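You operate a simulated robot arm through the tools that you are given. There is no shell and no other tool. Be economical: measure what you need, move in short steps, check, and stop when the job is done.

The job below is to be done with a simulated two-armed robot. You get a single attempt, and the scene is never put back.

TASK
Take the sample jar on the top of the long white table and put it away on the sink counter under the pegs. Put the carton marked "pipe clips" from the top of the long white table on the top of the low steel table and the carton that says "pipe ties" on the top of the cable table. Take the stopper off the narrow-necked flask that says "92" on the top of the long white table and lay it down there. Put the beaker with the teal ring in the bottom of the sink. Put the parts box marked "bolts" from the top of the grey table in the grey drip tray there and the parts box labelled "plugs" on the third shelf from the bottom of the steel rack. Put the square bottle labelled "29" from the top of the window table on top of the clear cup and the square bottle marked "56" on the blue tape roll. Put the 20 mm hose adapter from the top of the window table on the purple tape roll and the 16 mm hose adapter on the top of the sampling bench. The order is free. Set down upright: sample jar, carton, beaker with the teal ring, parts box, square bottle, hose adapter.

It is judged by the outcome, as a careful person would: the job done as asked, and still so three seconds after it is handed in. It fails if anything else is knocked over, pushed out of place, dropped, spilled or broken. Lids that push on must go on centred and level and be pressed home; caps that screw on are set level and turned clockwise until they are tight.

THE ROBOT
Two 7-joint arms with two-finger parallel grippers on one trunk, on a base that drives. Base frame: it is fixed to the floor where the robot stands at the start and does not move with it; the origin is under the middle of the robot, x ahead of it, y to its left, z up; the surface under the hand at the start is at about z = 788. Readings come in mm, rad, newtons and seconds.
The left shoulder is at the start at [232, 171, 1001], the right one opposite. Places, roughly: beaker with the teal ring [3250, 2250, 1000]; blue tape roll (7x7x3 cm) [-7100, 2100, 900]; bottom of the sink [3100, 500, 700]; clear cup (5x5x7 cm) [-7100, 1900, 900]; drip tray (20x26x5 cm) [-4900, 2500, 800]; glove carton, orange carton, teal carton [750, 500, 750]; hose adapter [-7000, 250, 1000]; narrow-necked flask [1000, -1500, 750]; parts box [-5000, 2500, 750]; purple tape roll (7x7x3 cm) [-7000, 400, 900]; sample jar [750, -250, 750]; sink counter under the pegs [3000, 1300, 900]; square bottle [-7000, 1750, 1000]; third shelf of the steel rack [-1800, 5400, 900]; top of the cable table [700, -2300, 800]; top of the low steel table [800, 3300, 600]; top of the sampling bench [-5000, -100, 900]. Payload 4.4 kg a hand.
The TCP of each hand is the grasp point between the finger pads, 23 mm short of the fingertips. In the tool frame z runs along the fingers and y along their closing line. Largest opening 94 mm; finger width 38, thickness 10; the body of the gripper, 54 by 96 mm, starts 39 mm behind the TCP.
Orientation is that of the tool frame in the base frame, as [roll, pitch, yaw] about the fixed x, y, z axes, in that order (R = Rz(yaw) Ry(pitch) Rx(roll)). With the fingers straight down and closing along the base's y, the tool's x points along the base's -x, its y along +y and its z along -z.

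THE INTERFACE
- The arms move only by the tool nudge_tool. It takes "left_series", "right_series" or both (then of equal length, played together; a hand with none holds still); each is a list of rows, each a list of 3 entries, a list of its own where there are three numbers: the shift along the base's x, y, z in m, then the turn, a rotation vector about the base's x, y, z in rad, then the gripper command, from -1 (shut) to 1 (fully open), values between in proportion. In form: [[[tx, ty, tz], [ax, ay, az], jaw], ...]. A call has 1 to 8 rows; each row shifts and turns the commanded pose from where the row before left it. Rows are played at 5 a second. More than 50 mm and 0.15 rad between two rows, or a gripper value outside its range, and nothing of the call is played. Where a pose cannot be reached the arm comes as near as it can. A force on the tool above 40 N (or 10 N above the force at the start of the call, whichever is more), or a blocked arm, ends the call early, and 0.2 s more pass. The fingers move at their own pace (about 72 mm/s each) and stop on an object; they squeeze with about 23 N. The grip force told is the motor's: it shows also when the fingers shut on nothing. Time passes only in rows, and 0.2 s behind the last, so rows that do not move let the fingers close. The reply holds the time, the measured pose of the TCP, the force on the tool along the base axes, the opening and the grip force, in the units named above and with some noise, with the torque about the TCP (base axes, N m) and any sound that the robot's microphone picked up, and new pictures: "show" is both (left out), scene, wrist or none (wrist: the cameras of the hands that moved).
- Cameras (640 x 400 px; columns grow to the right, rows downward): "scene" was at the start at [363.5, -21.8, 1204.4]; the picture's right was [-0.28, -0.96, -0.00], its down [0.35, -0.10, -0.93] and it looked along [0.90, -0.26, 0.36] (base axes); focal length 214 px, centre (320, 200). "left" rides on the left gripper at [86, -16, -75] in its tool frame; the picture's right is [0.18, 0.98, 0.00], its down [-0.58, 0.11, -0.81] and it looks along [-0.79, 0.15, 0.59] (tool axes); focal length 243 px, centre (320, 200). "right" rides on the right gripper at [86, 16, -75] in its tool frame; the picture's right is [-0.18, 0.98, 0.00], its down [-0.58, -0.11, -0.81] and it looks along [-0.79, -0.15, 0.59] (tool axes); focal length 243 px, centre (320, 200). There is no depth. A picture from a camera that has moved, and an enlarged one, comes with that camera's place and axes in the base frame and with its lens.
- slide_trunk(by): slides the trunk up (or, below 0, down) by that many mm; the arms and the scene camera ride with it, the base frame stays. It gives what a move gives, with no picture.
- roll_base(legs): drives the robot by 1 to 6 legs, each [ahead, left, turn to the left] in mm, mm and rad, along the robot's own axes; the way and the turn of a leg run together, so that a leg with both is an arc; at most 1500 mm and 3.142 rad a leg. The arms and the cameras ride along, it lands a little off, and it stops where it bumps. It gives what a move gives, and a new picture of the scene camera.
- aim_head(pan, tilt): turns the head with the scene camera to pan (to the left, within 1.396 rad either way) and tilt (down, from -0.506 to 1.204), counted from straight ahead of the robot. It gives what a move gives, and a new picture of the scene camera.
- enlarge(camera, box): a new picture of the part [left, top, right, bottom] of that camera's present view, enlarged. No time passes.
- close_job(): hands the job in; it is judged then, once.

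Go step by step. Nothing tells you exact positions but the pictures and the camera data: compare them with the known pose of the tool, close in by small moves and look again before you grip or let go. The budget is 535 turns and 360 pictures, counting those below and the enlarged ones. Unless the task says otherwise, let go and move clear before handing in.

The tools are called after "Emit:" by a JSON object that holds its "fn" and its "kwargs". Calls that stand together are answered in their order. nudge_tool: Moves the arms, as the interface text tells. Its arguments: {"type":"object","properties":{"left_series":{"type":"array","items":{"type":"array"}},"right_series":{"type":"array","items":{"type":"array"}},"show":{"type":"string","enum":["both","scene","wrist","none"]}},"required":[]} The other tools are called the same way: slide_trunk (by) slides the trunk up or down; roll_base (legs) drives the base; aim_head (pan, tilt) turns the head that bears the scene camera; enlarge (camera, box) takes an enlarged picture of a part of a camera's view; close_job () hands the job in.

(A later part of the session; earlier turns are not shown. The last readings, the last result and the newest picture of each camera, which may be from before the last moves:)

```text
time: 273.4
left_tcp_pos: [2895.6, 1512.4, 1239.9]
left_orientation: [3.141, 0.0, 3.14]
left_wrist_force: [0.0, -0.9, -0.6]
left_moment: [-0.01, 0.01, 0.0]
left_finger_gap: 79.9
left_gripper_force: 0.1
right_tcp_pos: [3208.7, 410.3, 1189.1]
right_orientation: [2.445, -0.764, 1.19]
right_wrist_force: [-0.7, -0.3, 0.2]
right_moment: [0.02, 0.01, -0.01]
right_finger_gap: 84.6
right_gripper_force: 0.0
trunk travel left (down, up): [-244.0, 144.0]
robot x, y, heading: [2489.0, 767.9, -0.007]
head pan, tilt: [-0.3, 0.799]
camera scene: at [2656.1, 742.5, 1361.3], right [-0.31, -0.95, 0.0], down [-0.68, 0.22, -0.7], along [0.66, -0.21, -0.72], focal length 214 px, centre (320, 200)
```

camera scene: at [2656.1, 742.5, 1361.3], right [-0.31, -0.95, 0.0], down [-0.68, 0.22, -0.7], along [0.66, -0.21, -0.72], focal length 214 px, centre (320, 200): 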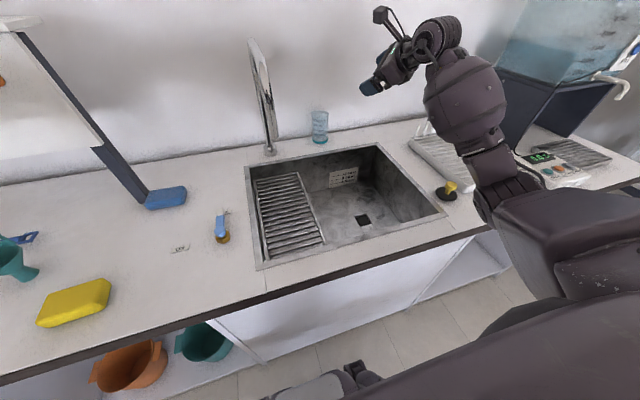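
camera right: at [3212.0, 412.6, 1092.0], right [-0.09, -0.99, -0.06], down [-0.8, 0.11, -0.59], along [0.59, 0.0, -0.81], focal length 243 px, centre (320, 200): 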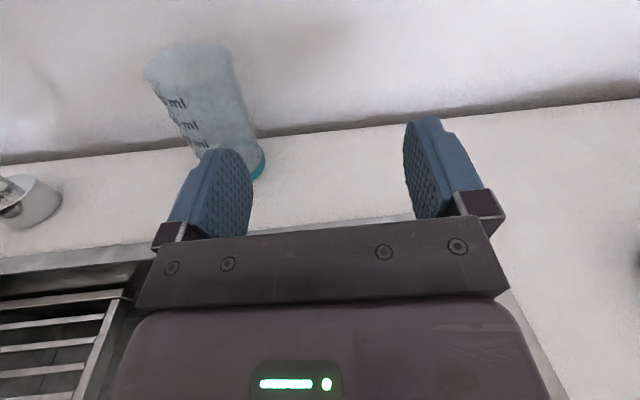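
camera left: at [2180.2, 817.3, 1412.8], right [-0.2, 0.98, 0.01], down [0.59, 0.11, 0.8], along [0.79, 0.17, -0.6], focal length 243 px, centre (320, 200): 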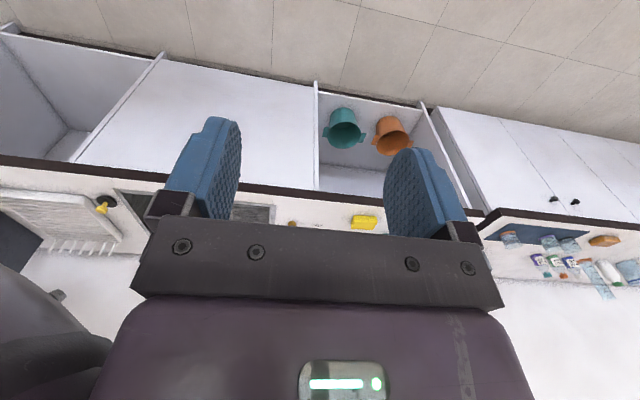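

Now return the right hand to the ordinary downward orientation.

Emit:
{"fn": "nudge_tool", "kwargs": {"right_series": [[[-0.01, 0, 0], [-0.0745, 0.0105, 0.1265], 0.8], [[-0.01, 0, 0], [-0.0745, 0.0105, 0.1265], 0.8], [[-0.01, 0, 0], [-0.0745, 0.0105, 0.1265], 0.8], [[-0.01, 0, 0], [-0.0745, 0.0105, 0.1265], 0.8], [[-0.01, 0, 0], [-0.0745, 0.0105, 0.1265], 0.8], [[-0.01, 0, 0], [-0.0745, 0.0105, 0.1265], 0.8], [[0, 0, 0], [-0.0745, 0.0105, 0.1265], 0.8], [[0, 0, 0], [-0.0745, 0.0105, 0.1265], 0.8]], "show": "none"}}

Emit:
{"fn": "nudge_tool", "kwargs": {"right_series": [[[0, 0, 0], [-0.0745, 0.0105, 0.1265], 0.8], [[0, 0, 0], [-0.0745, 0.0105, 0.1265], 0.8], [[0, 0, 0], [-0.0745, 0.0105, 0.1265], 0.8], [[0, 0, 0], [-0.0745, 0.0105, 0.1265], 0.8], [[0, 0, 0], [-0.0745, 0.0105, 0.1265], 0.8], [[0, 0, 0], [-0.0745, 0.0105, 0.1265], 0.8], [[0, 0, 0], [-0.0745, 0.0105, 0.1265], 0.8], [[0, 0, 0], [-0.0745, 0.0105, 0.1265], 0.8]], "show": "both"}}

```text
time: 275.2
left_tcp_pos: [2894.5, 1513.8, 1240.7]
left_orientation: [-3.141, 0.0, 3.14]
left_wrist_force: [0.3, 0.0, -0.1]
left_moment: [0.03, -0.01, -0.03]
left_finger_gap: 79.8
left_gripper_force: 0.0
right_tcp_pos: [3147.3, 411.1, 1189.8]
right_orientation: [2.597, -0.205, 2.159]
right_wrist_force: [-0.6, -0.1, -0.3]
right_moment: [0.01, 0.01, -0.01]
right_finger_gap: 84.6
right_gripper_force: 0.1
trunk travel left (down, up): [-244.0, 144.0]
robot x, y, heading: [2488.5, 771.3, -0.012]
head pan, tilt: [-0.3, 0.799]
```

```text
time: 277.0
left_tcp_pos: [2895.7, 1514.6, 1240.0]
left_orientation: [-3.141, 0.001, 3.139]
left_wrist_force: [0.3, -0.3, 0.4]
left_moment: [0.0, 0.03, 0.0]
left_finger_gap: 79.8
left_gripper_force: 0.1
right_tcp_pos: [3148.0, 411.0, 1190.3]
right_orientation: [3.14, -0.001, -3.139]
right_wrist_force: [0.0, 0.6, 0.2]
right_moment: [-0.01, 0.02, -0.02]
right_finger_gap: 84.7
right_gripper_force: 0.1
trunk travel left (down, up): [-244.0, 144.0]
robot x, y, heading: [2488.6, 770.1, -0.009]
head pan, tilt: [-0.3, 0.799]
camera scene: at [2656.7, 743.1, 1361.2], right [-0.31, -0.95, 0.0], down [-0.68, 0.22, -0.7], along [0.66, -0.21, -0.72], focal length 214 px, centre (320, 200)
camera right: at [3060.4, 425.9, 1264.5], right [0.18, 0.98, 0.0], down [0.58, -0.11, 0.81], along [0.79, -0.15, -0.59], focal length 243 px, centre (320, 200)
```

scene: 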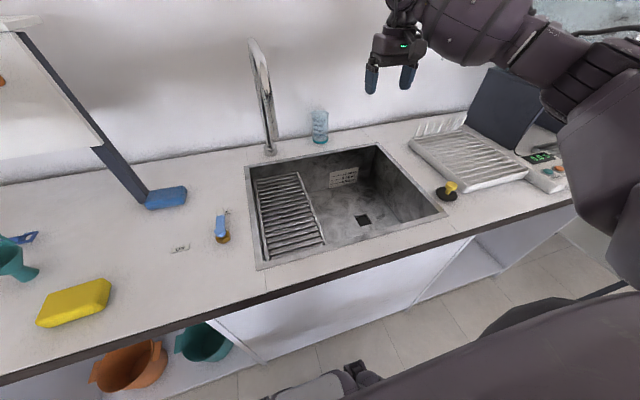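
right: 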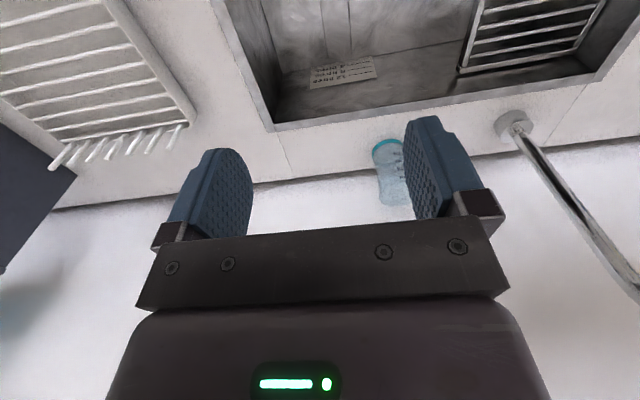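

Beaker at about (3390, 494). Moving over it.

Emit:
{"fn": "nudge_tool", "kwargs": {"right_series": [[[0.04, 0.014, 0], [0, 0, 0], 0.8], [[0.04, 0.014, 0], [0, 0, 0], 0.8], [[0.04, 0.014, -0.01], [0, 0, 0], 0.8], [[0.04, 0.014, -0.02], [0, 0, 0], 0.8], [[0.04, 0.014, -0.02], [0, 0, 0], 0.8], [[0.04, 0.013, -0.02], [0, 0, 0], 0.8], [[0, 0, -0.02], [0, 0, 0], 0.8], [[0, 0, 0], [0, 0, 0], 0.8]], "show": "both"}}

```text
time: 278.8
left_tcp_pos: [2895.3, 1514.4, 1240.5]
left_orientation: [3.141, 0.001, 3.141]
left_wrist_force: [0.2, -0.3, 0.3]
left_moment: [-0.05, -0.03, 0.01]
left_finger_gap: 79.9
left_gripper_force: 0.1
right_tcp_pos: [3299.6, 468.3, 1141.1]
right_orientation: [3.142, 0.0, 3.14]
right_wrist_force: [-1.1, -0.6, 1.6]
right_moment: [-0.01, 0.01, 0.01]
right_finger_gap: 84.7
right_gripper_force: 0.0
right hand out of reach, approached as far as the arm can: row 4, 5, 6
trunk travel left (down, up): [-244.0, 144.0]
robot x, y, heading: [2486.1, 770.9, -0.012]
head pan, tilt: [-0.3, 0.799]
camera scene: at [2656.4, 743.4, 1361.3], right [-0.31, -0.95, 0.0], down [-0.68, 0.22, -0.7], along [0.66, -0.21, -0.72], focal length 214 px, centre (320, 200)
camera right: at [3211.4, 484.4, 1215.2], right [0.18, 0.98, 0.0], down [0.58, -0.11, 0.81], along [0.79, -0.15, -0.59], focal length 243 px, centre (320, 200)
```

scene: 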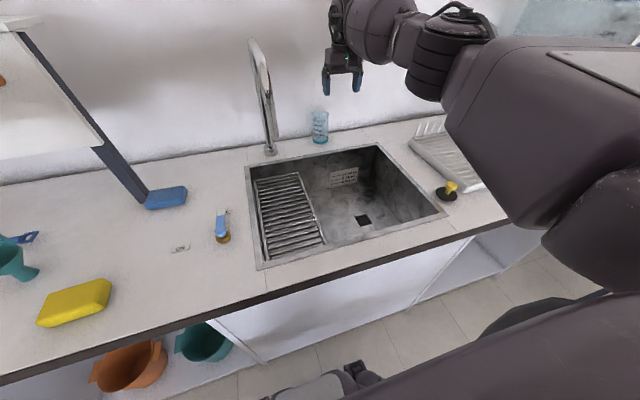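
right: 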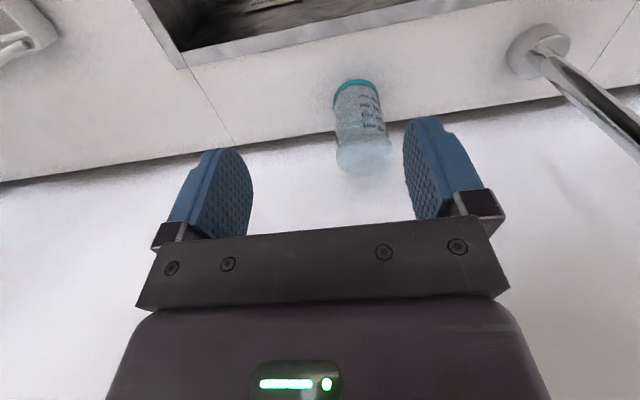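

Out of reach by a little. I'll shift the base right 80 mm and lower the trunk 70 mm to level the shoulder.

Emit:
{"fn": "roll_base", "kwargs": {"legs": [[0, -80, 0.009], [10, 0, 0]]}}

Emit:
{"fn": "slide_trunk", "kwargs": {"by": -60}}

```text
time: 280.5
left_tcp_pos: [2897.5, 1438.8, 1240.0]
left_orientation: [-3.141, 0.0, -3.133]
left_wrist_force: [-0.6, -0.1, 0.7]
left_moment: [-0.02, 0.0, -0.02]
left_finger_gap: 79.9
left_gripper_force: 0.1
right_tcp_pos: [3311.1, 397.2, 1141.1]
right_orientation: [3.14, 0.0, -3.134]
right_wrist_force: [-0.5, 0.0, -0.1]
right_moment: [0.01, 0.02, -0.04]
right_finger_gap: 84.8
right_gripper_force: 0.1
trunk travel left (down, up): [-244.0, 144.0]
robot x, y, heading: [2495.3, 692.7, -0.002]
head pan, tilt: [-0.3, 0.799]
camera scene: at [2666.1, 665.7, 1361.4], right [-0.3, -0.95, 0.0], down [-0.68, 0.21, -0.7], along [0.67, -0.21, -0.72], focal length 214 px, centre (320, 200)
```

scene: 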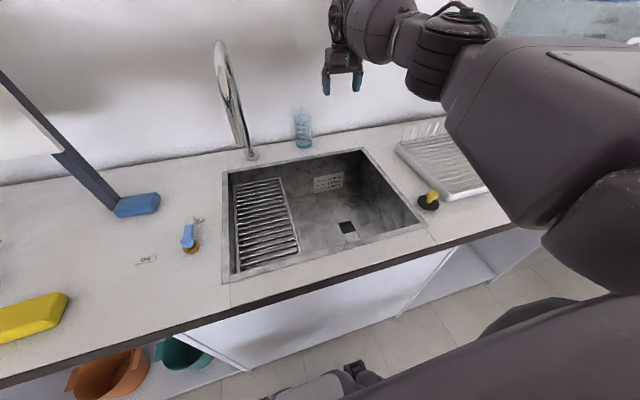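

```text
time: 281.5
left_tcp_pos: [2895.3, 1438.7, 1182.2]
left_orientation: [3.141, 0.003, -3.133]
left_wrist_force: [-1.0, -0.1, -0.3]
left_moment: [-0.01, -0.03, -0.01]
left_finger_gap: 79.9
left_gripper_force: 0.1
right_tcp_pos: [3307.9, 396.3, 1083.8]
right_orientation: [3.138, 0.004, -3.133]
right_wrist_force: [-0.7, 0.1, 0.1]
right_moment: [0.01, -0.02, 0.03]
right_finger_gap: 84.8
right_gripper_force: 0.0
trunk travel left (down, up): [-184.0, 204.0]
robot x, y, heading: [2498.5, 690.8, -0.005]
head pan, tilt: [-0.3, 0.799]
```

Emit:
{"fn": "nudge_tool", "kwargs": {"right_series": [[[0, 0.035, 0], [0, 0, 0], 0.8], [[0, 0.035, 0], [0, 0, 0], 0.8], [[0, 0.027, -0.01], [0, 0, 0], 0.8], [[0.03, 0, -0.01], [0, 0, 0], 0.8], [[0.03, 0, 0], [0, 0, 0], 0.8], [[0.02, 0, 0], [0, 0, 0], 0.8], [[0, 0, 0], [0, 0, 0], 0.8]], "show": "wrist"}}

```text
time: 283.1
left_tcp_pos: [2898.8, 1438.7, 1179.1]
left_orientation: [3.14, 0.001, -3.133]
left_wrist_force: [0.1, 0.3, -0.3]
left_moment: [0.0, -0.03, 0.01]
left_finger_gap: 79.8
left_gripper_force: 0.1
right_tcp_pos: [3355.4, 497.7, 1059.1]
right_orientation: [3.139, 0.001, -3.133]
right_wrist_force: [0.4, -0.3, 0.4]
right_moment: [0.02, 0.02, 0.05]
right_finger_gap: 84.8
right_gripper_force: 0.0
right hand out of reach, approached as far as the arm can: row 5, 6
trunk travel left (down, up): [-184.0, 204.0]
robot x, y, heading: [2493.6, 689.8, -0.003]
head pan, tilt: [-0.3, 0.799]
camera right: at [3268.0, 512.2, 1133.6], right [0.17, 0.98, 0.0], down [0.58, -0.11, 0.81], along [0.79, -0.14, -0.59], focal length 243 px, centre (320, 200)
```

right: 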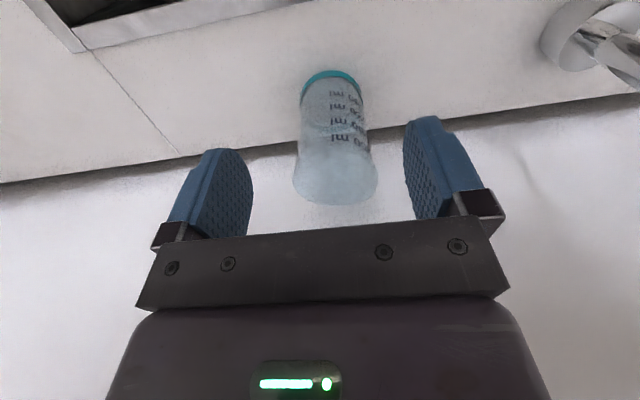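

I add a slight forward tilt (8.6°) to gain the missing 28 mm.

Emit:
{"fn": "nudge_tool", "kwargs": {"right_series": [[[0, 0.003, 0], [0, -0.08, 0], 0.8], [[0.01, 0.003, 0], [0, -0.08, 0], 0.8], [[0.01, 0, 0], [0, 0, 0], 0.8], [[0.008, 0, 0], [0, 0, 0], 0.8], [[0, 0, 0], [0, 0, 0], 0.8]], "show": "wrist"}}

```text
time: 284.3
left_tcp_pos: [2898.1, 1439.2, 1180.8]
left_orientation: [3.14, 0.001, -3.134]
left_wrist_force: [0.8, -0.1, -0.2]
left_moment: [-0.05, 0.02, -0.02]
left_finger_gap: 80.0
left_gripper_force: 0.2
right_tcp_pos: [3382.0, 502.0, 1060.9]
right_orientation: [3.141, 0.161, -3.132]
right_wrist_force: [0.5, 0.1, 0.2]
right_moment: [-0.01, -0.03, -0.03]
right_finger_gap: 84.5
right_gripper_force: 0.1
trunk travel left (down, up): [-184.0, 204.0]
robot x, y, heading: [2497.1, 692.3, -0.003]
head pan, tilt: [-0.3, 0.799]
camera right: at [3282.9, 516.9, 1120.2], right [0.17, 0.98, 0.03], down [0.45, -0.11, 0.89], along [0.88, -0.14, -0.46], focal length 243 px, centre (320, 200)
```

right: 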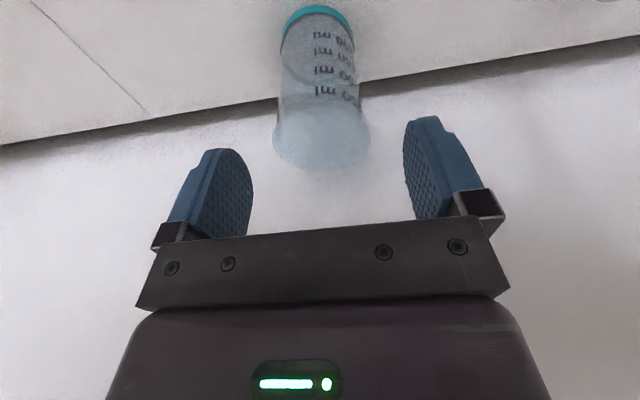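

Rim is at about z 1030. Descending to TCP 998 and closing gently.

Emit:
{"fn": "nudge_tool", "kwargs": {"right_series": [[[0.001, 0.001, -0.02], [0, 0, 0], 0.8], [[0, 0, -0.02], [0, 0, 0], 0.8], [[0, 0, -0.02], [0, 0, 0], 0.8], [[0, 0, -0.004], [0, 0, 0], 0.8], [[0, 0, 0], [0, 0, 0], 0.5], [[0, 0, 0], [0, 0, 0], -1], [[0, 0, 0], [0, 0, 0], -1]], "show": "wrist"}}

```text
time: 285.9
left_tcp_pos: [2898.5, 1438.8, 1180.3]
left_orientation: [3.139, 0.001, -3.134]
left_wrist_force: [0.4, 0.4, 0.1]
left_moment: [-0.01, 0.03, 0.01]
left_finger_gap: 79.9
left_gripper_force: 0.2
right_tcp_pos: [3381.3, 503.1, 997.0]
right_orientation: [3.14, 0.161, -3.133]
right_wrist_force: [-0.5, -0.2, 0.9]
right_moment: [-0.04, 0.01, -0.01]
right_finger_gap: 0.0
right_gripper_force: 16.0
trunk travel left (down, up): [-184.0, 204.0]
robot x, y, heading: [2497.3, 690.9, -0.001]
head pan, tilt: [-0.3, 0.799]
camera right: at [3283.4, 518.4, 1056.2], right [0.17, 0.98, 0.03], down [0.45, -0.11, 0.89], along [0.88, -0.14, -0.46], focal length 243 px, centre (320, 200)
```

right: 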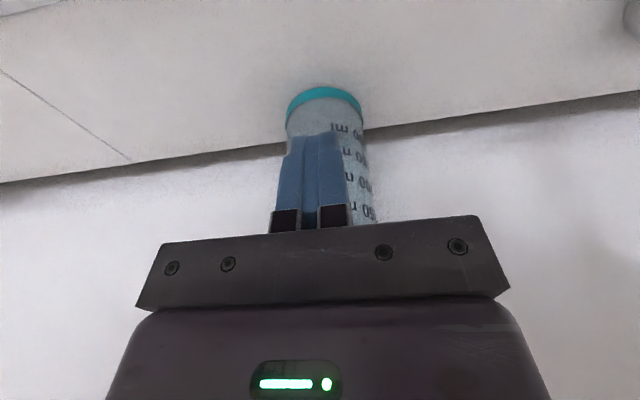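

The fingers closed in front of the beaker, nudging it to about x 3427, still upright. A better idea: pinch its glass wall at the rim, one finger inside. Open, raise and look.

Emit:
{"fn": "nudge_tool", "kwargs": {"right_series": [[[-0.01, 0, 0], [0, 0, 0], -0.6], [[-0.02, 0, 0.01], [0, 0, 0], -0.15], [[0, 0, 0.03], [0, 0, 0], -0.15], [[0, 0, 0.03], [0, 0, 0], -0.15], [[0, 0, 0.02], [0, -0.07, 0], -0.15], [[0.01, 0, 0], [0, -0.07, 0], -0.15], [[0, 0, 0], [0, 0, 0], -0.15]], "show": "both"}}

Emit:
{"fn": "enlarge", "kwargs": {"camera": "scene", "box": [240, 70, 400, 170]}}

```text
time: 287.5
left_tcp_pos: [2897.5, 1439.1, 1180.3]
left_orientation: [3.14, 0.001, -3.131]
left_wrist_force: [0.2, 0.7, 1.0]
left_moment: [-0.01, 0.01, 0.0]
left_finger_gap: 79.5
left_gripper_force: 0.0
right_tcp_pos: [3361.2, 503.9, 1087.0]
right_orientation: [-3.141, 0.299, -3.132]
right_wrist_force: [0.2, 0.7, 0.2]
right_moment: [-0.01, -0.01, 0.0]
right_finger_gap: 39.8
right_gripper_force: 0.0
trunk travel left (down, up): [-184.0, 204.0]
robot x, y, heading: [2498.4, 691.1, -0.005]
head pan, tilt: [-0.3, 0.799]
camera scene: at [2715.8, 665.2, 1296.1], right [-0.3, -0.95, 0.0], down [-0.68, 0.21, -0.7], along [0.67, -0.21, -0.72], focal length 214 px, centre (320, 200)
camera right: at [3255.3, 518.6, 1132.1], right [0.17, 0.98, 0.05], down [0.32, -0.11, 0.94], along [0.93, -0.14, -0.33], focal length 243 px, centre (320, 200)
```

scene: 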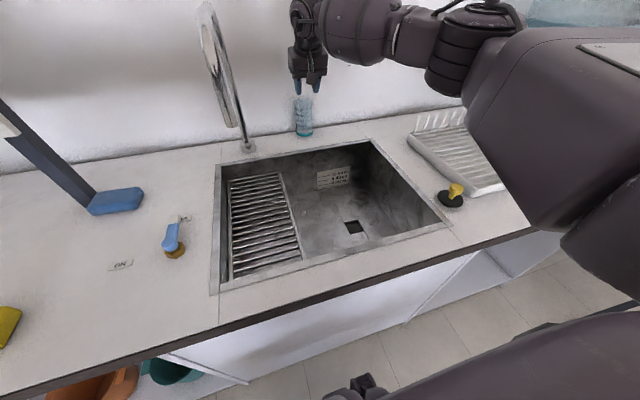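
right: 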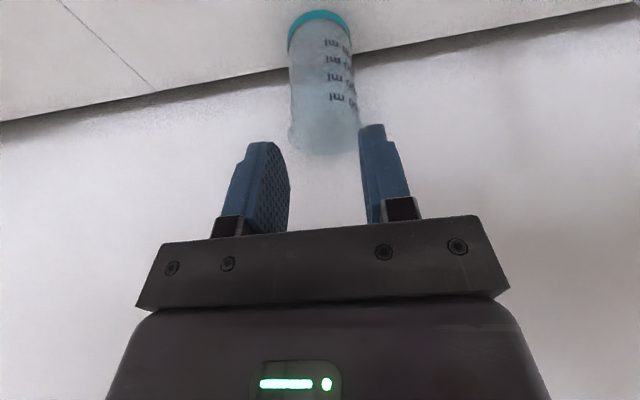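

```text
4.00 times, centred on (320, 120) of scene
camera zoom: at [2715.8, 665.2, 1296.1], right [-0.3, -0.95, 0.0], down [-0.68, 0.21, -0.7], along [0.67, -0.21, -0.72], focal length 858 px, centre (320, 520)
```

zoom: 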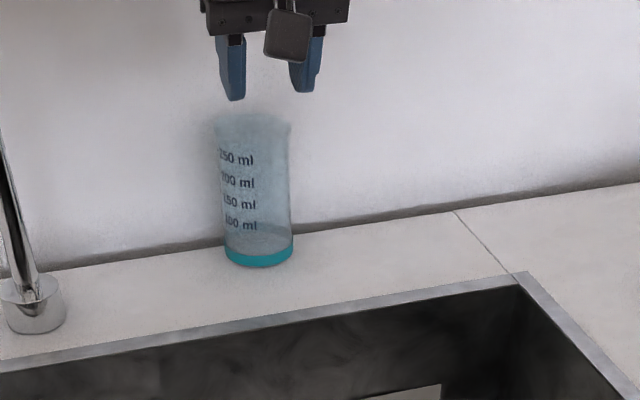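

Beaker at about (3422, 505), upright. I try the base 20 mm further forward.

Emit:
{"fn": "roll_base", "kwargs": {"legs": [[20, 0, 0]]}}

```text
time: 288.3
left_tcp_pos: [2916.9, 1438.7, 1179.6]
left_orientation: [3.141, 0.0, -3.131]
left_wrist_force: [-0.5, 0.0, -0.3]
left_moment: [-0.01, 0.02, -0.02]
left_finger_gap: 79.8
left_gripper_force: 0.1
right_tcp_pos: [3381.2, 503.1, 1087.1]
right_orientation: [3.142, 0.3, -3.132]
right_wrist_force: [-0.6, -0.5, 0.8]
right_moment: [0.0, 0.0, 0.01]
right_finger_gap: 39.8
right_gripper_force: 0.1
trunk travel left (down, up): [-184.0, 204.0]
robot x, y, heading: [2516.7, 692.1, -0.006]
head pan, tilt: [-0.3, 0.799]
camera scene: at [2735.4, 665.4, 1296.4], right [-0.3, -0.95, 0.0], down [-0.68, 0.21, -0.7], along [0.67, -0.21, -0.72], focal length 214 px, centre (320, 200)
```

scene: 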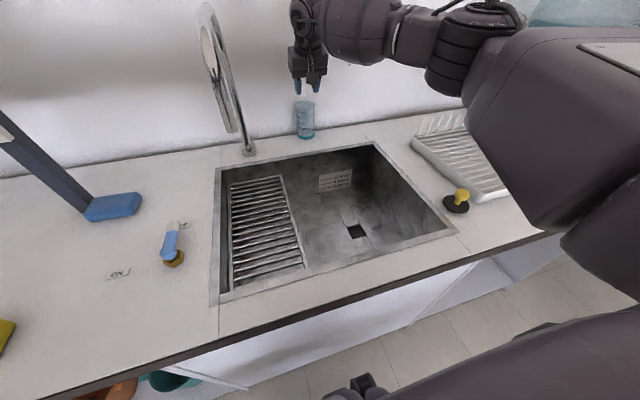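

No contact. Another 35 mm.

Emit:
{"fn": "roll_base", "kwargs": {"legs": [[35, 0, 0.004]]}}

```text
time: 289.2
left_tcp_pos: [2949.3, 1440.8, 1180.8]
left_orientation: [3.14, 0.0, -3.129]
left_wrist_force: [1.2, 0.2, 0.2]
left_moment: [-0.03, -0.02, -0.06]
left_finger_gap: 79.9
left_gripper_force: 0.1
right_tcp_pos: [3417.0, 507.7, 1088.0]
right_orientation: [-3.141, 0.301, -3.128]
right_wrist_force: [0.3, 0.1, -0.2]
right_moment: [-0.03, 0.01, 0.0]
right_finger_gap: 39.8
right_gripper_force: 0.1
trunk travel left (down, up): [-184.0, 204.0]
robot x, y, heading: [2549.8, 689.8, 0.004]
head pan, tilt: [-0.3, 0.799]
camera scene: at [2771.0, 666.4, 1296.4], right [-0.29, -0.96, 0.0], down [-0.69, 0.21, -0.7], along [0.67, -0.21, -0.72], focal length 214 px, centre (320, 200)
```

scene: 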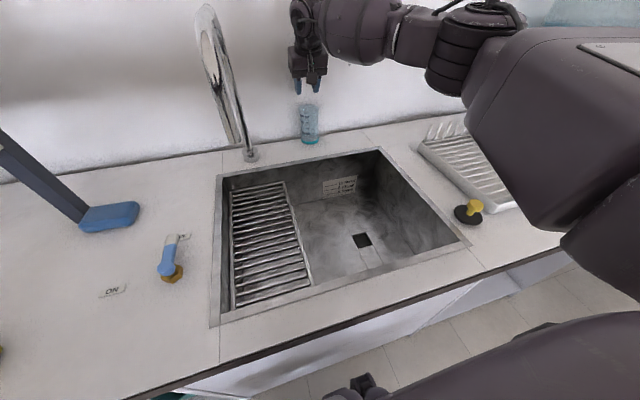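

Base is fine at 2550. Check the wrist view to centre on the rim.

Emit:
{"fn": "enlarge", "kwargs": {"camera": "right", "box": [220, 0, 460, 150]}}

Emit:
{"fn": "enlarge", "kwargs": {"camera": "scene", "box": [250, 70, 410, 170]}}

```text
2.67 times, centred on (340, 75) of right
camera zoom: at [3311.2, 522.2, 1133.1], right [0.16, 0.99, 0.05], down [0.32, -0.1, 0.94], along [0.93, -0.14, -0.33], focal length 647 px, centre (267, 533)
```

zoom: 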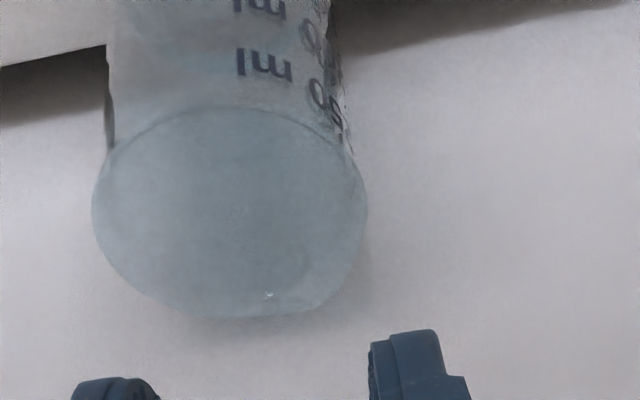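

```text
4.00 times, centred on (330, 120) of scene
camera zoom: at [2771.0, 666.4, 1296.4], right [-0.29, -0.96, 0.0], down [-0.69, 0.21, -0.7], along [0.67, -0.21, -0.72], focal length 858 px, centre (280, 520)
```

zoom: 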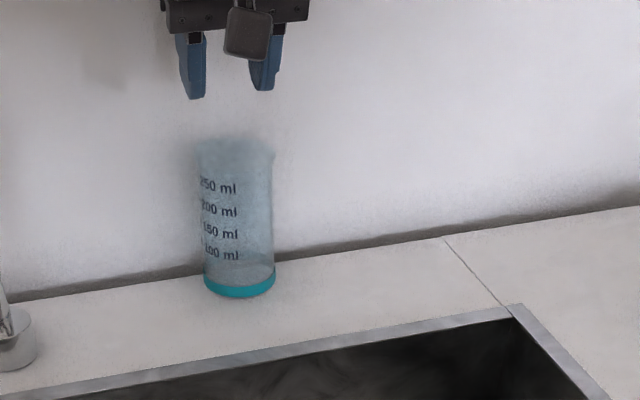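

Centre (3420, 501), rim z≈1018. Opening to 82 mm and descending centred for a full grip.

Emit:
{"fn": "nudge_tool", "kwargs": {"right_series": [[[0.003, -0.004, 0], [0, 0, 0], 0.75], [[0, -0.003, 0], [0, 0, 0], 0.75], [[0, 0, -0.015], [0, 0, 0], 0.75], [[0, 0, -0.02], [0, 0, 0], 0.75], [[0, 0, 0], [0, 0, 0], 0.75]], "show": "wrist"}}

Emit:
{"fn": "enlarge", "kwargs": {"camera": "scene", "box": [250, 70, 410, 170]}}

```text
time: 290.4
left_tcp_pos: [2948.7, 1441.2, 1179.2]
left_orientation: [3.14, 0.001, -3.129]
left_wrist_force: [-0.2, 0.1, 0.1]
left_moment: [0.0, -0.03, 0.02]
left_finger_gap: 79.9
left_gripper_force: 0.1
right_tcp_pos: [3420.7, 498.9, 1050.9]
right_orientation: [-3.142, 0.3, -3.127]
right_wrist_force: [-0.2, 0.1, 0.3]
right_moment: [0.01, -0.04, -0.02]
right_finger_gap: 82.4
right_gripper_force: 0.1
trunk travel left (down, up): [-184.0, 204.0]
robot x, y, heading: [2547.7, 692.7, 0.004]
head pan, tilt: [-0.3, 0.799]
camera right: at [3314.4, 514.2, 1097.6], right [0.16, 0.99, 0.05], down [0.32, -0.1, 0.94], along [0.93, -0.14, -0.33], focal length 243 px, centre (320, 200)
```

right: 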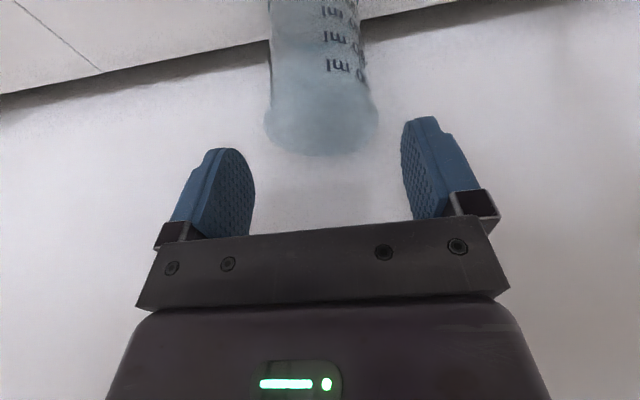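

```text
4.00 times, centred on (330, 120) of scene
camera zoom: at [2770.5, 666.3, 1296.2], right [-0.29, -0.96, 0.0], down [-0.69, 0.21, -0.7], along [0.67, -0.21, -0.72], focal length 858 px, centre (280, 520)
```

zoom: 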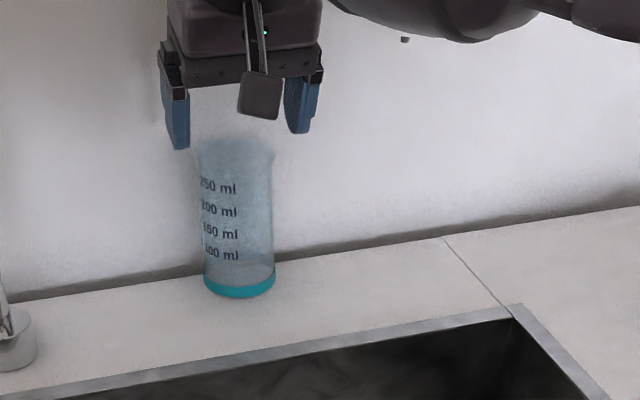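

Emit:
{"fn": "nudge_tool", "kwargs": {"right_series": [[[-0.003, 0.002, -0.02], [0, 0, 0], 0.75], [[0, 0, -0.02], [0, 0, 0], 0.75], [[0, 0, -0.018], [0, 0, 0], 0.75], [[0, 0, 0], [0, 0, 0], 0.75]], "show": "wrist"}}

Emit:
{"fn": "enlarge", "kwargs": {"camera": "scene", "box": [250, 70, 410, 170]}}

```text
time: 291.4
left_tcp_pos: [2948.2, 1440.6, 1181.0]
left_orientation: [3.141, -0.002, -3.128]
left_wrist_force: [0.5, 0.1, 0.0]
left_moment: [0.01, 0.02, -0.01]
left_finger_gap: 80.0
left_gripper_force: 0.0
right_tcp_pos: [3417.3, 503.5, 993.3]
right_orientation: [3.142, 0.301, -3.128]
right_wrist_force: [-0.7, -0.7, 0.1]
right_moment: [-0.02, 0.01, 0.02]
right_finger_gap: 82.1
right_gripper_force: 0.0
trunk travel left (down, up): [-184.0, 204.0]
robot x, y, heading: [2551.1, 688.6, 0.004]
head pan, tilt: [-0.3, 0.799]
camera right: at [3311.2, 517.3, 1039.7], right [0.16, 0.99, 0.05], down [0.32, -0.1, 0.94], along [0.93, -0.14, -0.33], focal length 243 px, centre (320, 200)
```

right: 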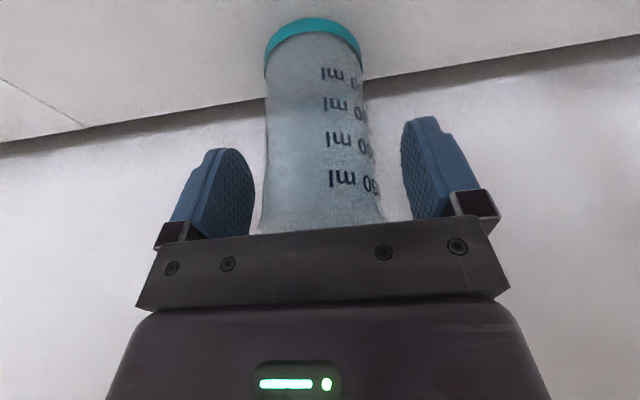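

```text
4.00 times, centred on (330, 120) of scene
camera zoom: at [2770.6, 666.3, 1296.2], right [-0.29, -0.96, 0.0], down [-0.69, 0.21, -0.7], along [0.67, -0.21, -0.72], focal length 858 px, centre (280, 520)
```

zoom: 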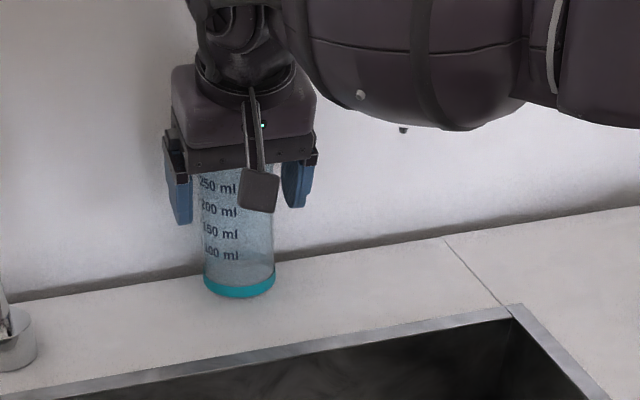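

Emit:
{"fn": "nudge_tool", "kwargs": {"right_series": [[[0.006, 0, -0.003], [0, 0, 0], 0.75], [[0, 0, 0], [0, 0, 0], 0.45], [[0, 0, 0], [0, 0, 0], 0.3], [[0, 0, 0], [0, 0, 0], -1], [[0, 0, 0], [0, 0, 0], -1]], "show": "wrist"}}

```text
time: 292.6
left_tcp_pos: [2948.9, 1440.2, 1179.5]
left_orientation: [3.14, -0.001, -3.128]
left_wrist_force: [0.4, 0.4, -0.4]
left_moment: [0.0, -0.02, -0.01]
left_finger_gap: 79.9
left_gripper_force: 0.0
right_tcp_pos: [3424.4, 502.9, 990.4]
right_orientation: [-3.141, 0.3, -3.127]
right_wrist_force: [-0.1, 0.2, 0.2]
right_moment: [0.01, -0.02, 0.04]
right_finger_gap: 67.9
right_gripper_force: 23.0
trunk travel left (down, up): [-184.0, 204.0]
robot x, y, heading: [2551.5, 691.0, 0.002]
head pan, tilt: [-0.3, 0.799]
camera right: at [3317.6, 517.0, 1036.5], right [0.16, 0.99, 0.05], down [0.32, -0.1, 0.94], along [0.93, -0.14, -0.33], focal length 243 px, centre (320, 200)
```

right: 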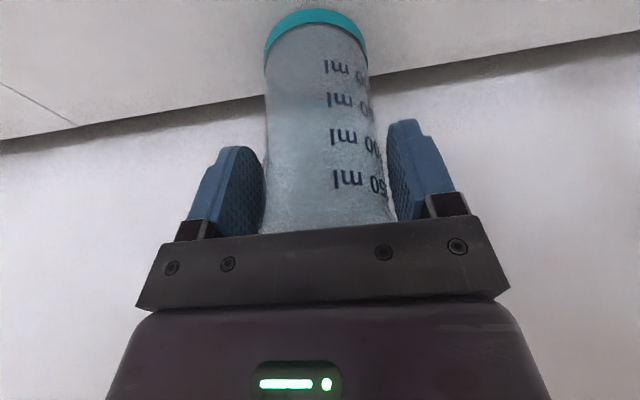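

Gripped at the rim (68 mm). Lifting gently.

Emit:
{"fn": "nudge_tool", "kwargs": {"right_series": [[[0, 0, 0.004], [0, 0, 0], -1], [[0, 0, 0.008], [0, 0, 0], -1], [[0, 0, 0.012], [0, 0, 0], -1], [[0, 0, 0.012], [0, 0, 0], -1], [[-0.008, 0, 0.012], [0, 0, 0], -1], [[-0.012, 0, 0.008], [0, 0, 0], -1], [[-0.015, 0, 0.004], [0, 0, 0], -1], [[-0.015, 0, 0], [0, 0, 0], -1]], "show": "wrist"}}

```text
time: 294.4
left_tcp_pos: [2948.7, 1440.8, 1180.4]
left_orientation: [3.139, 0.0, -3.127]
left_wrist_force: [0.4, -0.9, -0.3]
left_moment: [-0.01, 0.0, 0.01]
left_finger_gap: 79.9
left_gripper_force: 0.0
right_tcp_pos: [3373.1, 502.9, 1051.6]
right_orientation: [-3.141, 0.3, -3.129]
right_wrist_force: [-0.7, 0.0, -0.2]
right_moment: [0.04, -0.02, 0.01]
right_finger_gap: 67.9
right_gripper_force: 22.9
trunk travel left (down, up): [-184.0, 204.0]
robot x, y, heading: [2547.6, 686.8, 0.003]
head pan, tilt: [-0.3, 0.799]
camera right: at [3267.2, 517.4, 1096.8], right [0.16, 0.99, 0.05], down [0.32, -0.1, 0.94], along [0.93, -0.14, -0.33], focal length 243 px, centre (320, 200)
```

right: 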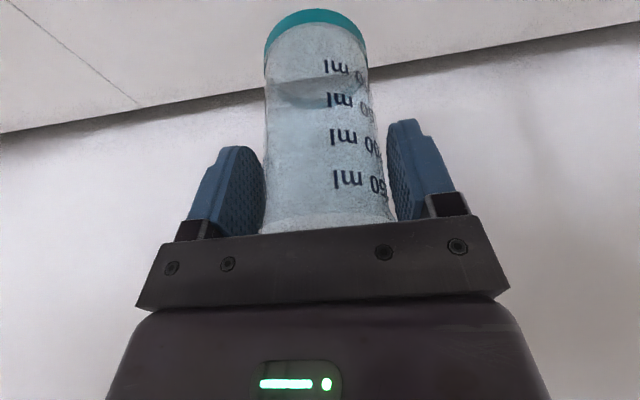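

Held firmly. Moving back over the sink in gentle steps.

Emit:
{"fn": "nudge_tool", "kwargs": {"right_series": [[[-0.018, 0, 0], [0, 0, 0], -1], [[-0.02, 0, 0], [0, 0, 0], -1], [[-0.02, 0, 0], [0, 0, 0], -1], [[-0.02, 0, 0], [0, 0, 0], -1], [[-0.02, 0.002, 0], [0, 0, 0], -1], [[-0.02, 0.002, 0], [0, 0, 0], -1], [[-0.015, 0.002, 0], [0, 0, 0], -1], [[-0.01, 0, 0], [0, 0, 0], -1]], "show": "scene"}}

```text
time: 296.2
left_tcp_pos: [2950.0, 1440.8, 1180.8]
left_orientation: [3.14, -0.001, -3.128]
left_wrist_force: [-0.9, 0.8, -0.1]
left_moment: [-0.04, -0.01, 0.02]
left_finger_gap: 80.0
left_gripper_force: 0.1
right_tcp_pos: [3231.4, 507.4, 1052.0]
right_orientation: [3.141, 0.299, -3.128]
right_wrist_force: [-0.1, 0.1, -0.3]
right_moment: [-0.02, 0.01, 0.01]
right_finger_gap: 67.8
right_gripper_force: 23.4
trunk travel left (down, up): [-184.0, 204.0]
robot x, y, heading: [2551.1, 688.9, 0.002]
head pan, tilt: [-0.3, 0.799]
camera scene: at [2770.8, 666.2, 1296.1], right [-0.29, -0.96, 0.0], down [-0.69, 0.21, -0.7], along [0.67, -0.21, -0.72], focal length 214 px, centre (320, 200)
```

scene: 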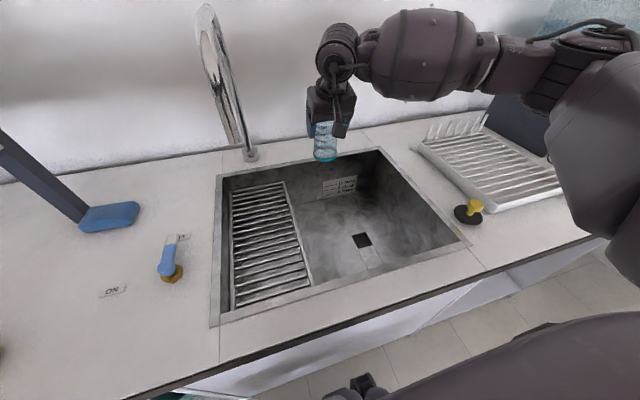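

Over the sink. Lowering in gentle steps.

Emit:
{"fn": "nudge_tool", "kwargs": {"right_series": [[[-0.01, 0, -0.004], [0, 0, 0], -1], [[-0.01, 0, -0.008], [0, 0, 0], -1], [[-0.01, 0, -0.012], [0, 0, 0], -1], [[-0.005, 0, -0.014], [0, 0, 0], -1], [[0, 0, -0.015], [0, 0, 0], -1], [[0, 0, -0.015], [0, 0, 0], -1], [[0, 0, -0.015], [0, 0, 0], -1], [[0, 0, -0.015], [0, 0, 0], -1]], "show": "none"}}

Emit:
{"fn": "nudge_tool", "kwargs": {"right_series": [[[0, 0, -0.015], [0, 0, 0], -1], [[0, 0, -0.015], [0, 0, 0], -1], [[0, 0, -0.015], [0, 0, 0], -1], [[0, 0, -0.015], [0, 0, 0], -1], [[0, 0, -0.012], [0, 0, 0], -1], [[0, 0, -0.01], [0, 0, 0], -1]], "show": "scene"}}

```text
time: 298.0
left_tcp_pos: [2948.8, 1440.8, 1180.8]
left_orientation: [3.139, -0.001, -3.129]
left_wrist_force: [0.1, 0.2, -0.2]
left_moment: [0.0, -0.01, -0.02]
left_finger_gap: 80.0
left_gripper_force: 0.0
right_tcp_pos: [3194.0, 508.5, 954.5]
right_orientation: [-3.141, 0.298, -3.128]
right_wrist_force: [-0.1, 0.3, -0.9]
right_moment: [-0.04, 0.02, 0.01]
right_finger_gap: 67.9
right_gripper_force: 22.9
trunk travel left (down, up): [-184.0, 204.0]
robot x, y, heading: [2549.8, 690.8, -0.001]
head pan, tilt: [-0.3, 0.799]
```

```text
time: 299.4
left_tcp_pos: [2949.7, 1440.6, 1181.8]
left_orientation: [3.139, -0.001, -3.129]
left_wrist_force: [0.2, -0.3, 0.3]
left_moment: [0.0, 0.02, -0.02]
left_finger_gap: 79.7
left_gripper_force: 0.0
right_tcp_pos: [3196.2, 508.2, 870.0]
right_orientation: [-3.141, 0.299, -3.128]
right_wrist_force: [0.0, -0.3, -0.3]
right_moment: [-0.01, 0.0, -0.04]
right_finger_gap: 67.6
right_gripper_force: 23.1
trunk travel left (down, up): [-184.0, 204.0]
robot x, y, heading: [2554.3, 693.0, 0.004]
head pan, tilt: [-0.3, 0.799]
camera scene: at [2771.1, 666.2, 1296.0], right [-0.29, -0.96, 0.0], down [-0.69, 0.21, -0.7], along [0.67, -0.21, -0.72], focal length 214 px, centre (320, 200)
```

scene: 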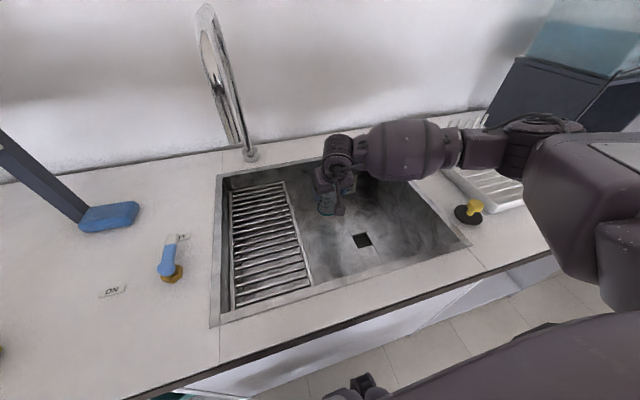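

Emit:
{"fn": "nudge_tool", "kwargs": {"right_series": [[[0, 0, -0.01], [0, 0, 0], -1], [[0, 0, -0.01], [0, 0, 0], -1], [[0, 0, -0.008], [0, 0, 0], -1], [[0, 0, -0.006], [0, 0, 0], -1], [[0, 0, -0.004], [0, 0, 0], -1]], "show": "wrist"}}

```text
time: 300.6
left_tcp_pos: [2948.8, 1440.1, 1179.1]
left_orientation: [3.14, -0.001, -3.127]
left_wrist_force: [-0.6, 0.2, -0.7]
left_moment: [0.01, -0.03, -0.01]
left_finger_gap: 79.8
left_gripper_force: 0.2
right_tcp_pos: [3193.9, 508.6, 832.4]
right_orientation: [3.141, 0.299, -3.128]
right_wrist_force: [-0.2, -0.1, 0.0]
right_moment: [-0.03, 0.01, -0.03]
right_finger_gap: 67.9
right_gripper_force: 22.8
trunk travel left (down, up): [-184.0, 204.0]
robot x, y, heading: [2548.4, 693.2, 0.001]
head pan, tilt: [-0.3, 0.799]
camera right: at [3089.1, 522.7, 877.9], right [0.16, 0.99, 0.05], down [0.32, -0.1, 0.94], along [0.93, -0.14, -0.33], focal length 243 px, centre (320, 200)
```

right: 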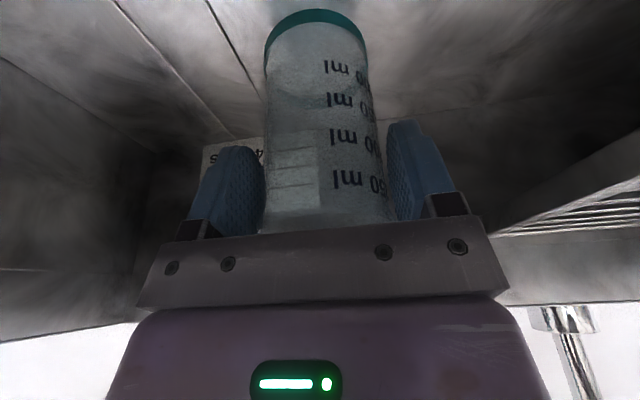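

Emit:
{"fn": "nudge_tool", "kwargs": {"right_series": [[[0, 0, -0.004], [0, 0, 0], -1], [[0, 0, -0.004], [0, 0, 0], -1], [[0, 0, -0.003], [0, 0, 0], -1], [[0, 0, 0], [0, 0, 0], -1]], "show": "none"}}

```text
time: 301.6
left_tcp_pos: [2948.8, 1440.3, 1180.2]
left_orientation: [3.139, 0.0, -3.128]
left_wrist_force: [0.0, 0.6, -0.1]
left_moment: [-0.02, 0.01, 0.02]
left_finger_gap: 80.0
left_gripper_force: 0.0
right_tcp_pos: [3194.4, 508.5, 822.0]
right_orientation: [3.14, 0.3, -3.127]
right_wrist_force: [-0.2, 0.8, 0.0]
right_moment: [0.0, 0.02, 0.02]
right_finger_gap: 67.7
right_gripper_force: 22.6
trunk travel left (down, up): [-184.0, 204.0]
robot x, y, heading: [2551.2, 692.3, 0.002]
head pan, tilt: [-0.3, 0.799]
```

Emit:
{"fn": "nudge_tool", "kwargs": {"right_series": [[[0, 0, -0.004], [0, 0, 0], -1], [[0, 0, -0.004], [0, 0, 0], -1], [[0, 0, -0.004], [0, 0, 0], -1], [[0, 0, 0], [0, 0, 0], -1]], "show": "none"}}

```text
time: 302.6
left_tcp_pos: [2948.5, 1440.4, 1180.9]
left_orientation: [3.139, 0.0, -3.128]
left_wrist_force: [0.0, 0.1, 0.7]
left_moment: [0.02, 0.0, -0.02]
left_finger_gap: 80.1
left_gripper_force: 0.2
right_tcp_pos: [3194.3, 509.8, 811.4]
right_orientation: [3.141, 0.303, -3.126]
right_wrist_force: [-0.7, -1.1, 6.6]
right_moment: [-0.1, 0.06, 0.0]
right_finger_gap: 67.7
right_gripper_force: 22.8
trunk travel left (down, up): [-184.0, 204.0]
robot x, y, heading: [2551.8, 696.3, 0.001]
head pan, tilt: [-0.3, 0.799]
```

Floor contact. Opening and lifting away.

Emit:
{"fn": "nudge_tool", "kwargs": {"right_series": [[[0, 0, 0.001], [0, 0, 0], 0.6], [[0, 0, 0], [0, 0, 0], 0.8], [[0, 0, 0], [0, 0, 0], 0.8], [[0, 0, 0.015], [0, 0, 0], 0.8], [[0, 0, 0.025], [0, 0, 0], 0.8], [[0, 0, 0.035], [0, 0, 0], 0.8], [[0, 0, 0.04], [0, 0, 0], 0.8], [[0, 0, 0.04], [0, 0, 0], 0.8]], "show": "both"}}

```text
time: 304.4
left_tcp_pos: [2948.7, 1441.5, 1181.1]
left_orientation: [3.14, 0.0, -3.129]
left_wrist_force: [0.5, -0.5, 0.7]
left_moment: [-0.01, 0.01, 0.02]
left_finger_gap: 80.1
left_gripper_force: 0.1
right_tcp_pos: [3194.2, 510.0, 965.7]
right_orientation: [-3.141, 0.3, -3.124]
right_wrist_force: [-0.6, 0.1, 0.8]
right_moment: [-0.02, -0.03, 0.0]
right_finger_gap: 84.5
right_gripper_force: 0.2
trunk travel left (down, up): [-184.0, 204.0]
robot x, y, heading: [2549.3, 690.1, 0.002]
head pan, tilt: [-0.3, 0.799]
camera scene: at [2770.3, 666.4, 1296.3], right [-0.29, -0.96, 0.0], down [-0.68, 0.21, -0.7], along [0.67, -0.21, -0.72], focal length 214 px, centre (320, 200)
camera right: at [3088.3, 523.8, 1011.5], right [0.16, 0.99, 0.05], down [0.32, -0.1, 0.94], along [0.93, -0.13, -0.33], focal length 243 px, centre (320, 200)
```

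scene: 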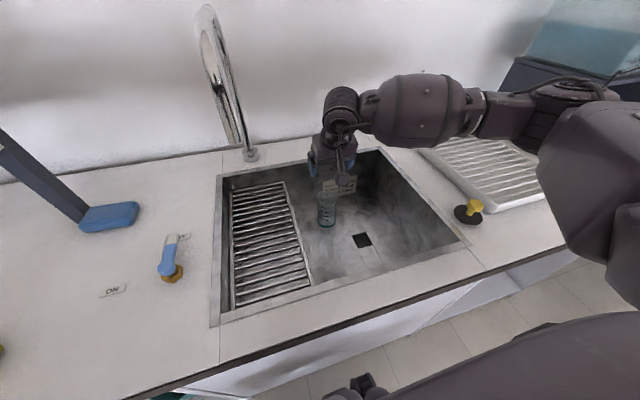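
right: 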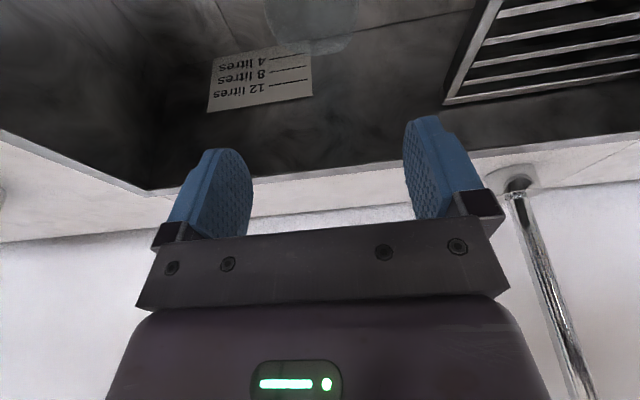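

The beaker with the teal ring stands in the sink. Now retract the right hand to a travel pose and back off.

Emit:
{"fn": "nudge_tool", "kwargs": {"right_series": [[[0, 0, 0.04], [0, 0.1, 0], 1], [[0, 0, 0.04], [0, 0.1, 0], 1], [[0, -0.01, 0.04], [0, 0.1, 0], 1], [[-0.04, -0.01, 0.02], [0, 0, 0], 1], [[-0.045, -0.01, 0], [0, 0, 0], 1], [[-0.045, -0.01, 0], [0, 0, 0], 1], [[-0.03, -0.01, 0], [0, 0, 0], 1]], "show": "none"}}

Emit:
{"fn": "roll_base", "kwargs": {"legs": [[-750, 0, 0]]}}

```text
time: 306.0
left_tcp_pos: [2948.6, 1440.6, 1180.7]
left_orientation: [3.141, -0.001, -3.128]
left_wrist_force: [-0.5, -0.4, -0.2]
left_moment: [0.03, 0.01, -0.04]
left_finger_gap: 79.9
left_gripper_force: 0.0
right_tcp_pos: [3034.3, 457.3, 1107.1]
right_orientation: [3.138, -0.001, -3.127]
right_wrist_force: [-0.4, -0.1, 0.7]
right_moment: [0.01, 0.01, -0.05]
right_finger_gap: 94.1
right_gripper_force: 0.1
trunk travel left (down, up): [-184.0, 204.0]
robot x, y, heading: [2553.7, 693.0, -0.0]
head pan, tilt: [-0.3, 0.799]
```

```text
time: 310.1
left_tcp_pos: [2197.9, 1438.5, 1180.3]
left_orientation: [3.139, 0.001, -3.129]
left_wrist_force: [-0.1, -0.6, -0.2]
left_moment: [0.0, -0.04, -0.01]
left_finger_gap: 79.8
left_gripper_force: 0.2
right_tcp_pos: [2281.3, 456.5, 1106.4]
right_orientation: [3.137, 0.001, -3.128]
right_wrist_force: [-0.1, 0.3, -0.7]
right_moment: [0.0, -0.03, -0.01]
right_finger_gap: 94.1
right_gripper_force: 0.1
trunk travel left (down, up): [-184.0, 204.0]
robot x, y, heading: [1797.7, 691.2, 0.003]
head pan, tilt: [-0.3, 0.799]
camera scene: at [2018.2, 665.2, 1296.1], right [-0.29, -0.96, 0.0], down [-0.68, 0.21, -0.7], along [0.67, -0.21, -0.72], focal length 214 px, centre (320, 200)
```

scene: 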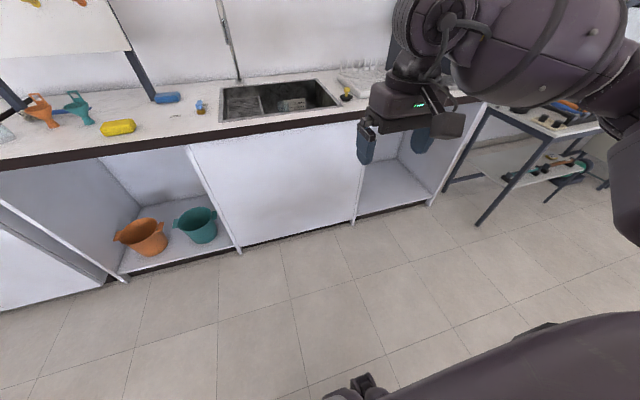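

Try to recover the left arm by raising its hand high overhead.

Emit:
{"fn": "nudge_tool", "kwargs": {"left_series": [[[0, -0.02, 0.04], [0, 0, 0], 0.7], [[0, -0.02, 0.045], [0, 0, 0], 0.7], [[0, -0.02, 0.045], [0, 0, 0], 0.7], [[0, -0.02, 0.045], [0, 0, 0], 0.7], [[0, -0.02, 0.045], [0, 0, 0], 0.7], [[0, -0.02, 0.045], [0, 0, 0], 0.7], [[0, -0.02, 0.045], [0, 0, 0], 0.7], [[0, -0.02, 0.045], [0, 0, 0], 0.7]], "show": "none"}}

Emit:
{"fn": "aim_head", "kwargs": {"pan": 0.9, "tilt": 0.0}}

```text
time: 311.9
left_tcp_pos: [2191.8, 1278.2, 1539.6]
left_orientation: [3.138, 0.003, -3.129]
left_wrist_force: [-1.4, 0.5, 0.8]
left_moment: [0.01, -0.06, 0.0]
left_finger_gap: 80.3
left_gripper_force: 0.1
right_tcp_pos: [2279.4, 456.4, 1107.6]
right_orientation: [3.137, 0.004, -3.131]
right_wrist_force: [-1.2, -0.6, 0.2]
right_moment: [0.03, -0.02, 0.0]
right_finger_gap: 94.0
right_gripper_force: 0.1
trunk travel left (down, up): [-184.0, 204.0]
robot x, y, heading: [1796.4, 689.9, -0.003]
head pan, tilt: [-0.3, 0.799]
```

```text
time: 313.3
left_tcp_pos: [2195.8, 1279.5, 1536.4]
left_orientation: [3.139, -0.002, -3.128]
left_wrist_force: [0.6, 0.4, -0.6]
left_moment: [-0.01, -0.02, -0.03]
left_finger_gap: 79.9
left_gripper_force: 0.0
right_tcp_pos: [2282.0, 456.5, 1106.2]
right_orientation: [3.136, -0.001, -3.128]
right_wrist_force: [0.3, 0.2, 0.2]
right_moment: [0.03, -0.04, -0.02]
right_finger_gap: 94.1
right_gripper_force: 0.0
trunk travel left (down, up): [-184.0, 204.0]
robot x, y, heading: [1795.0, 689.8, -0.0]
head pan, tilt: [0.901, 0.0]
camera scene: at [1997.2, 759.6, 1368.1], right [0.78, -0.62, 0.0], down [0.0, 0.0, -1.0], along [0.62, 0.78, 0.0], focal length 214 px, centre (320, 200)
```

scene: 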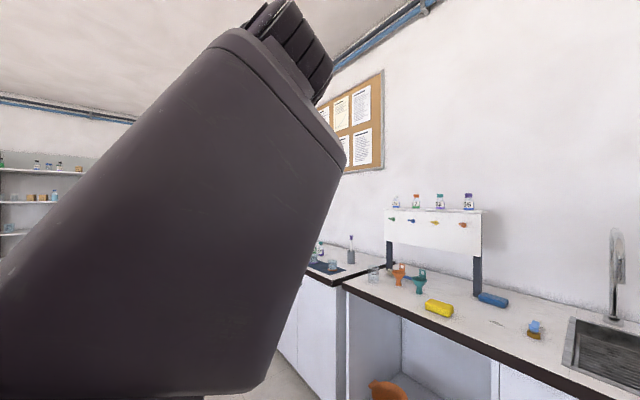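

Emit:
{"fn": "nudge_tool", "kwargs": {"left_series": [[[-0.045, 0.02, -0.01], [0, 0, 0], 0.7], [[-0.045, 0.02, -0.01], [0, 0, 0], 0.7], [[-0.045, 0.02, -0.01], [0, 0, 0], 0.7], [[-0.045, 0.02, -0.01], [0, 0, 0], 0.7], [[-0.045, 0.02, -0.01], [0, 0, 0], 0.7], [[-0.045, 0.02, -0.01], [0, 0, 0], 0.7], [[-0.045, 0.02, -0.01], [0, 0, 0], 0.7], [[-0.045, 0.02, -0.01], [0, 0, 0], 0.7]], "show": "scene"}}

```text
refused: row 1 steps farther than a row can; nothing moved
```

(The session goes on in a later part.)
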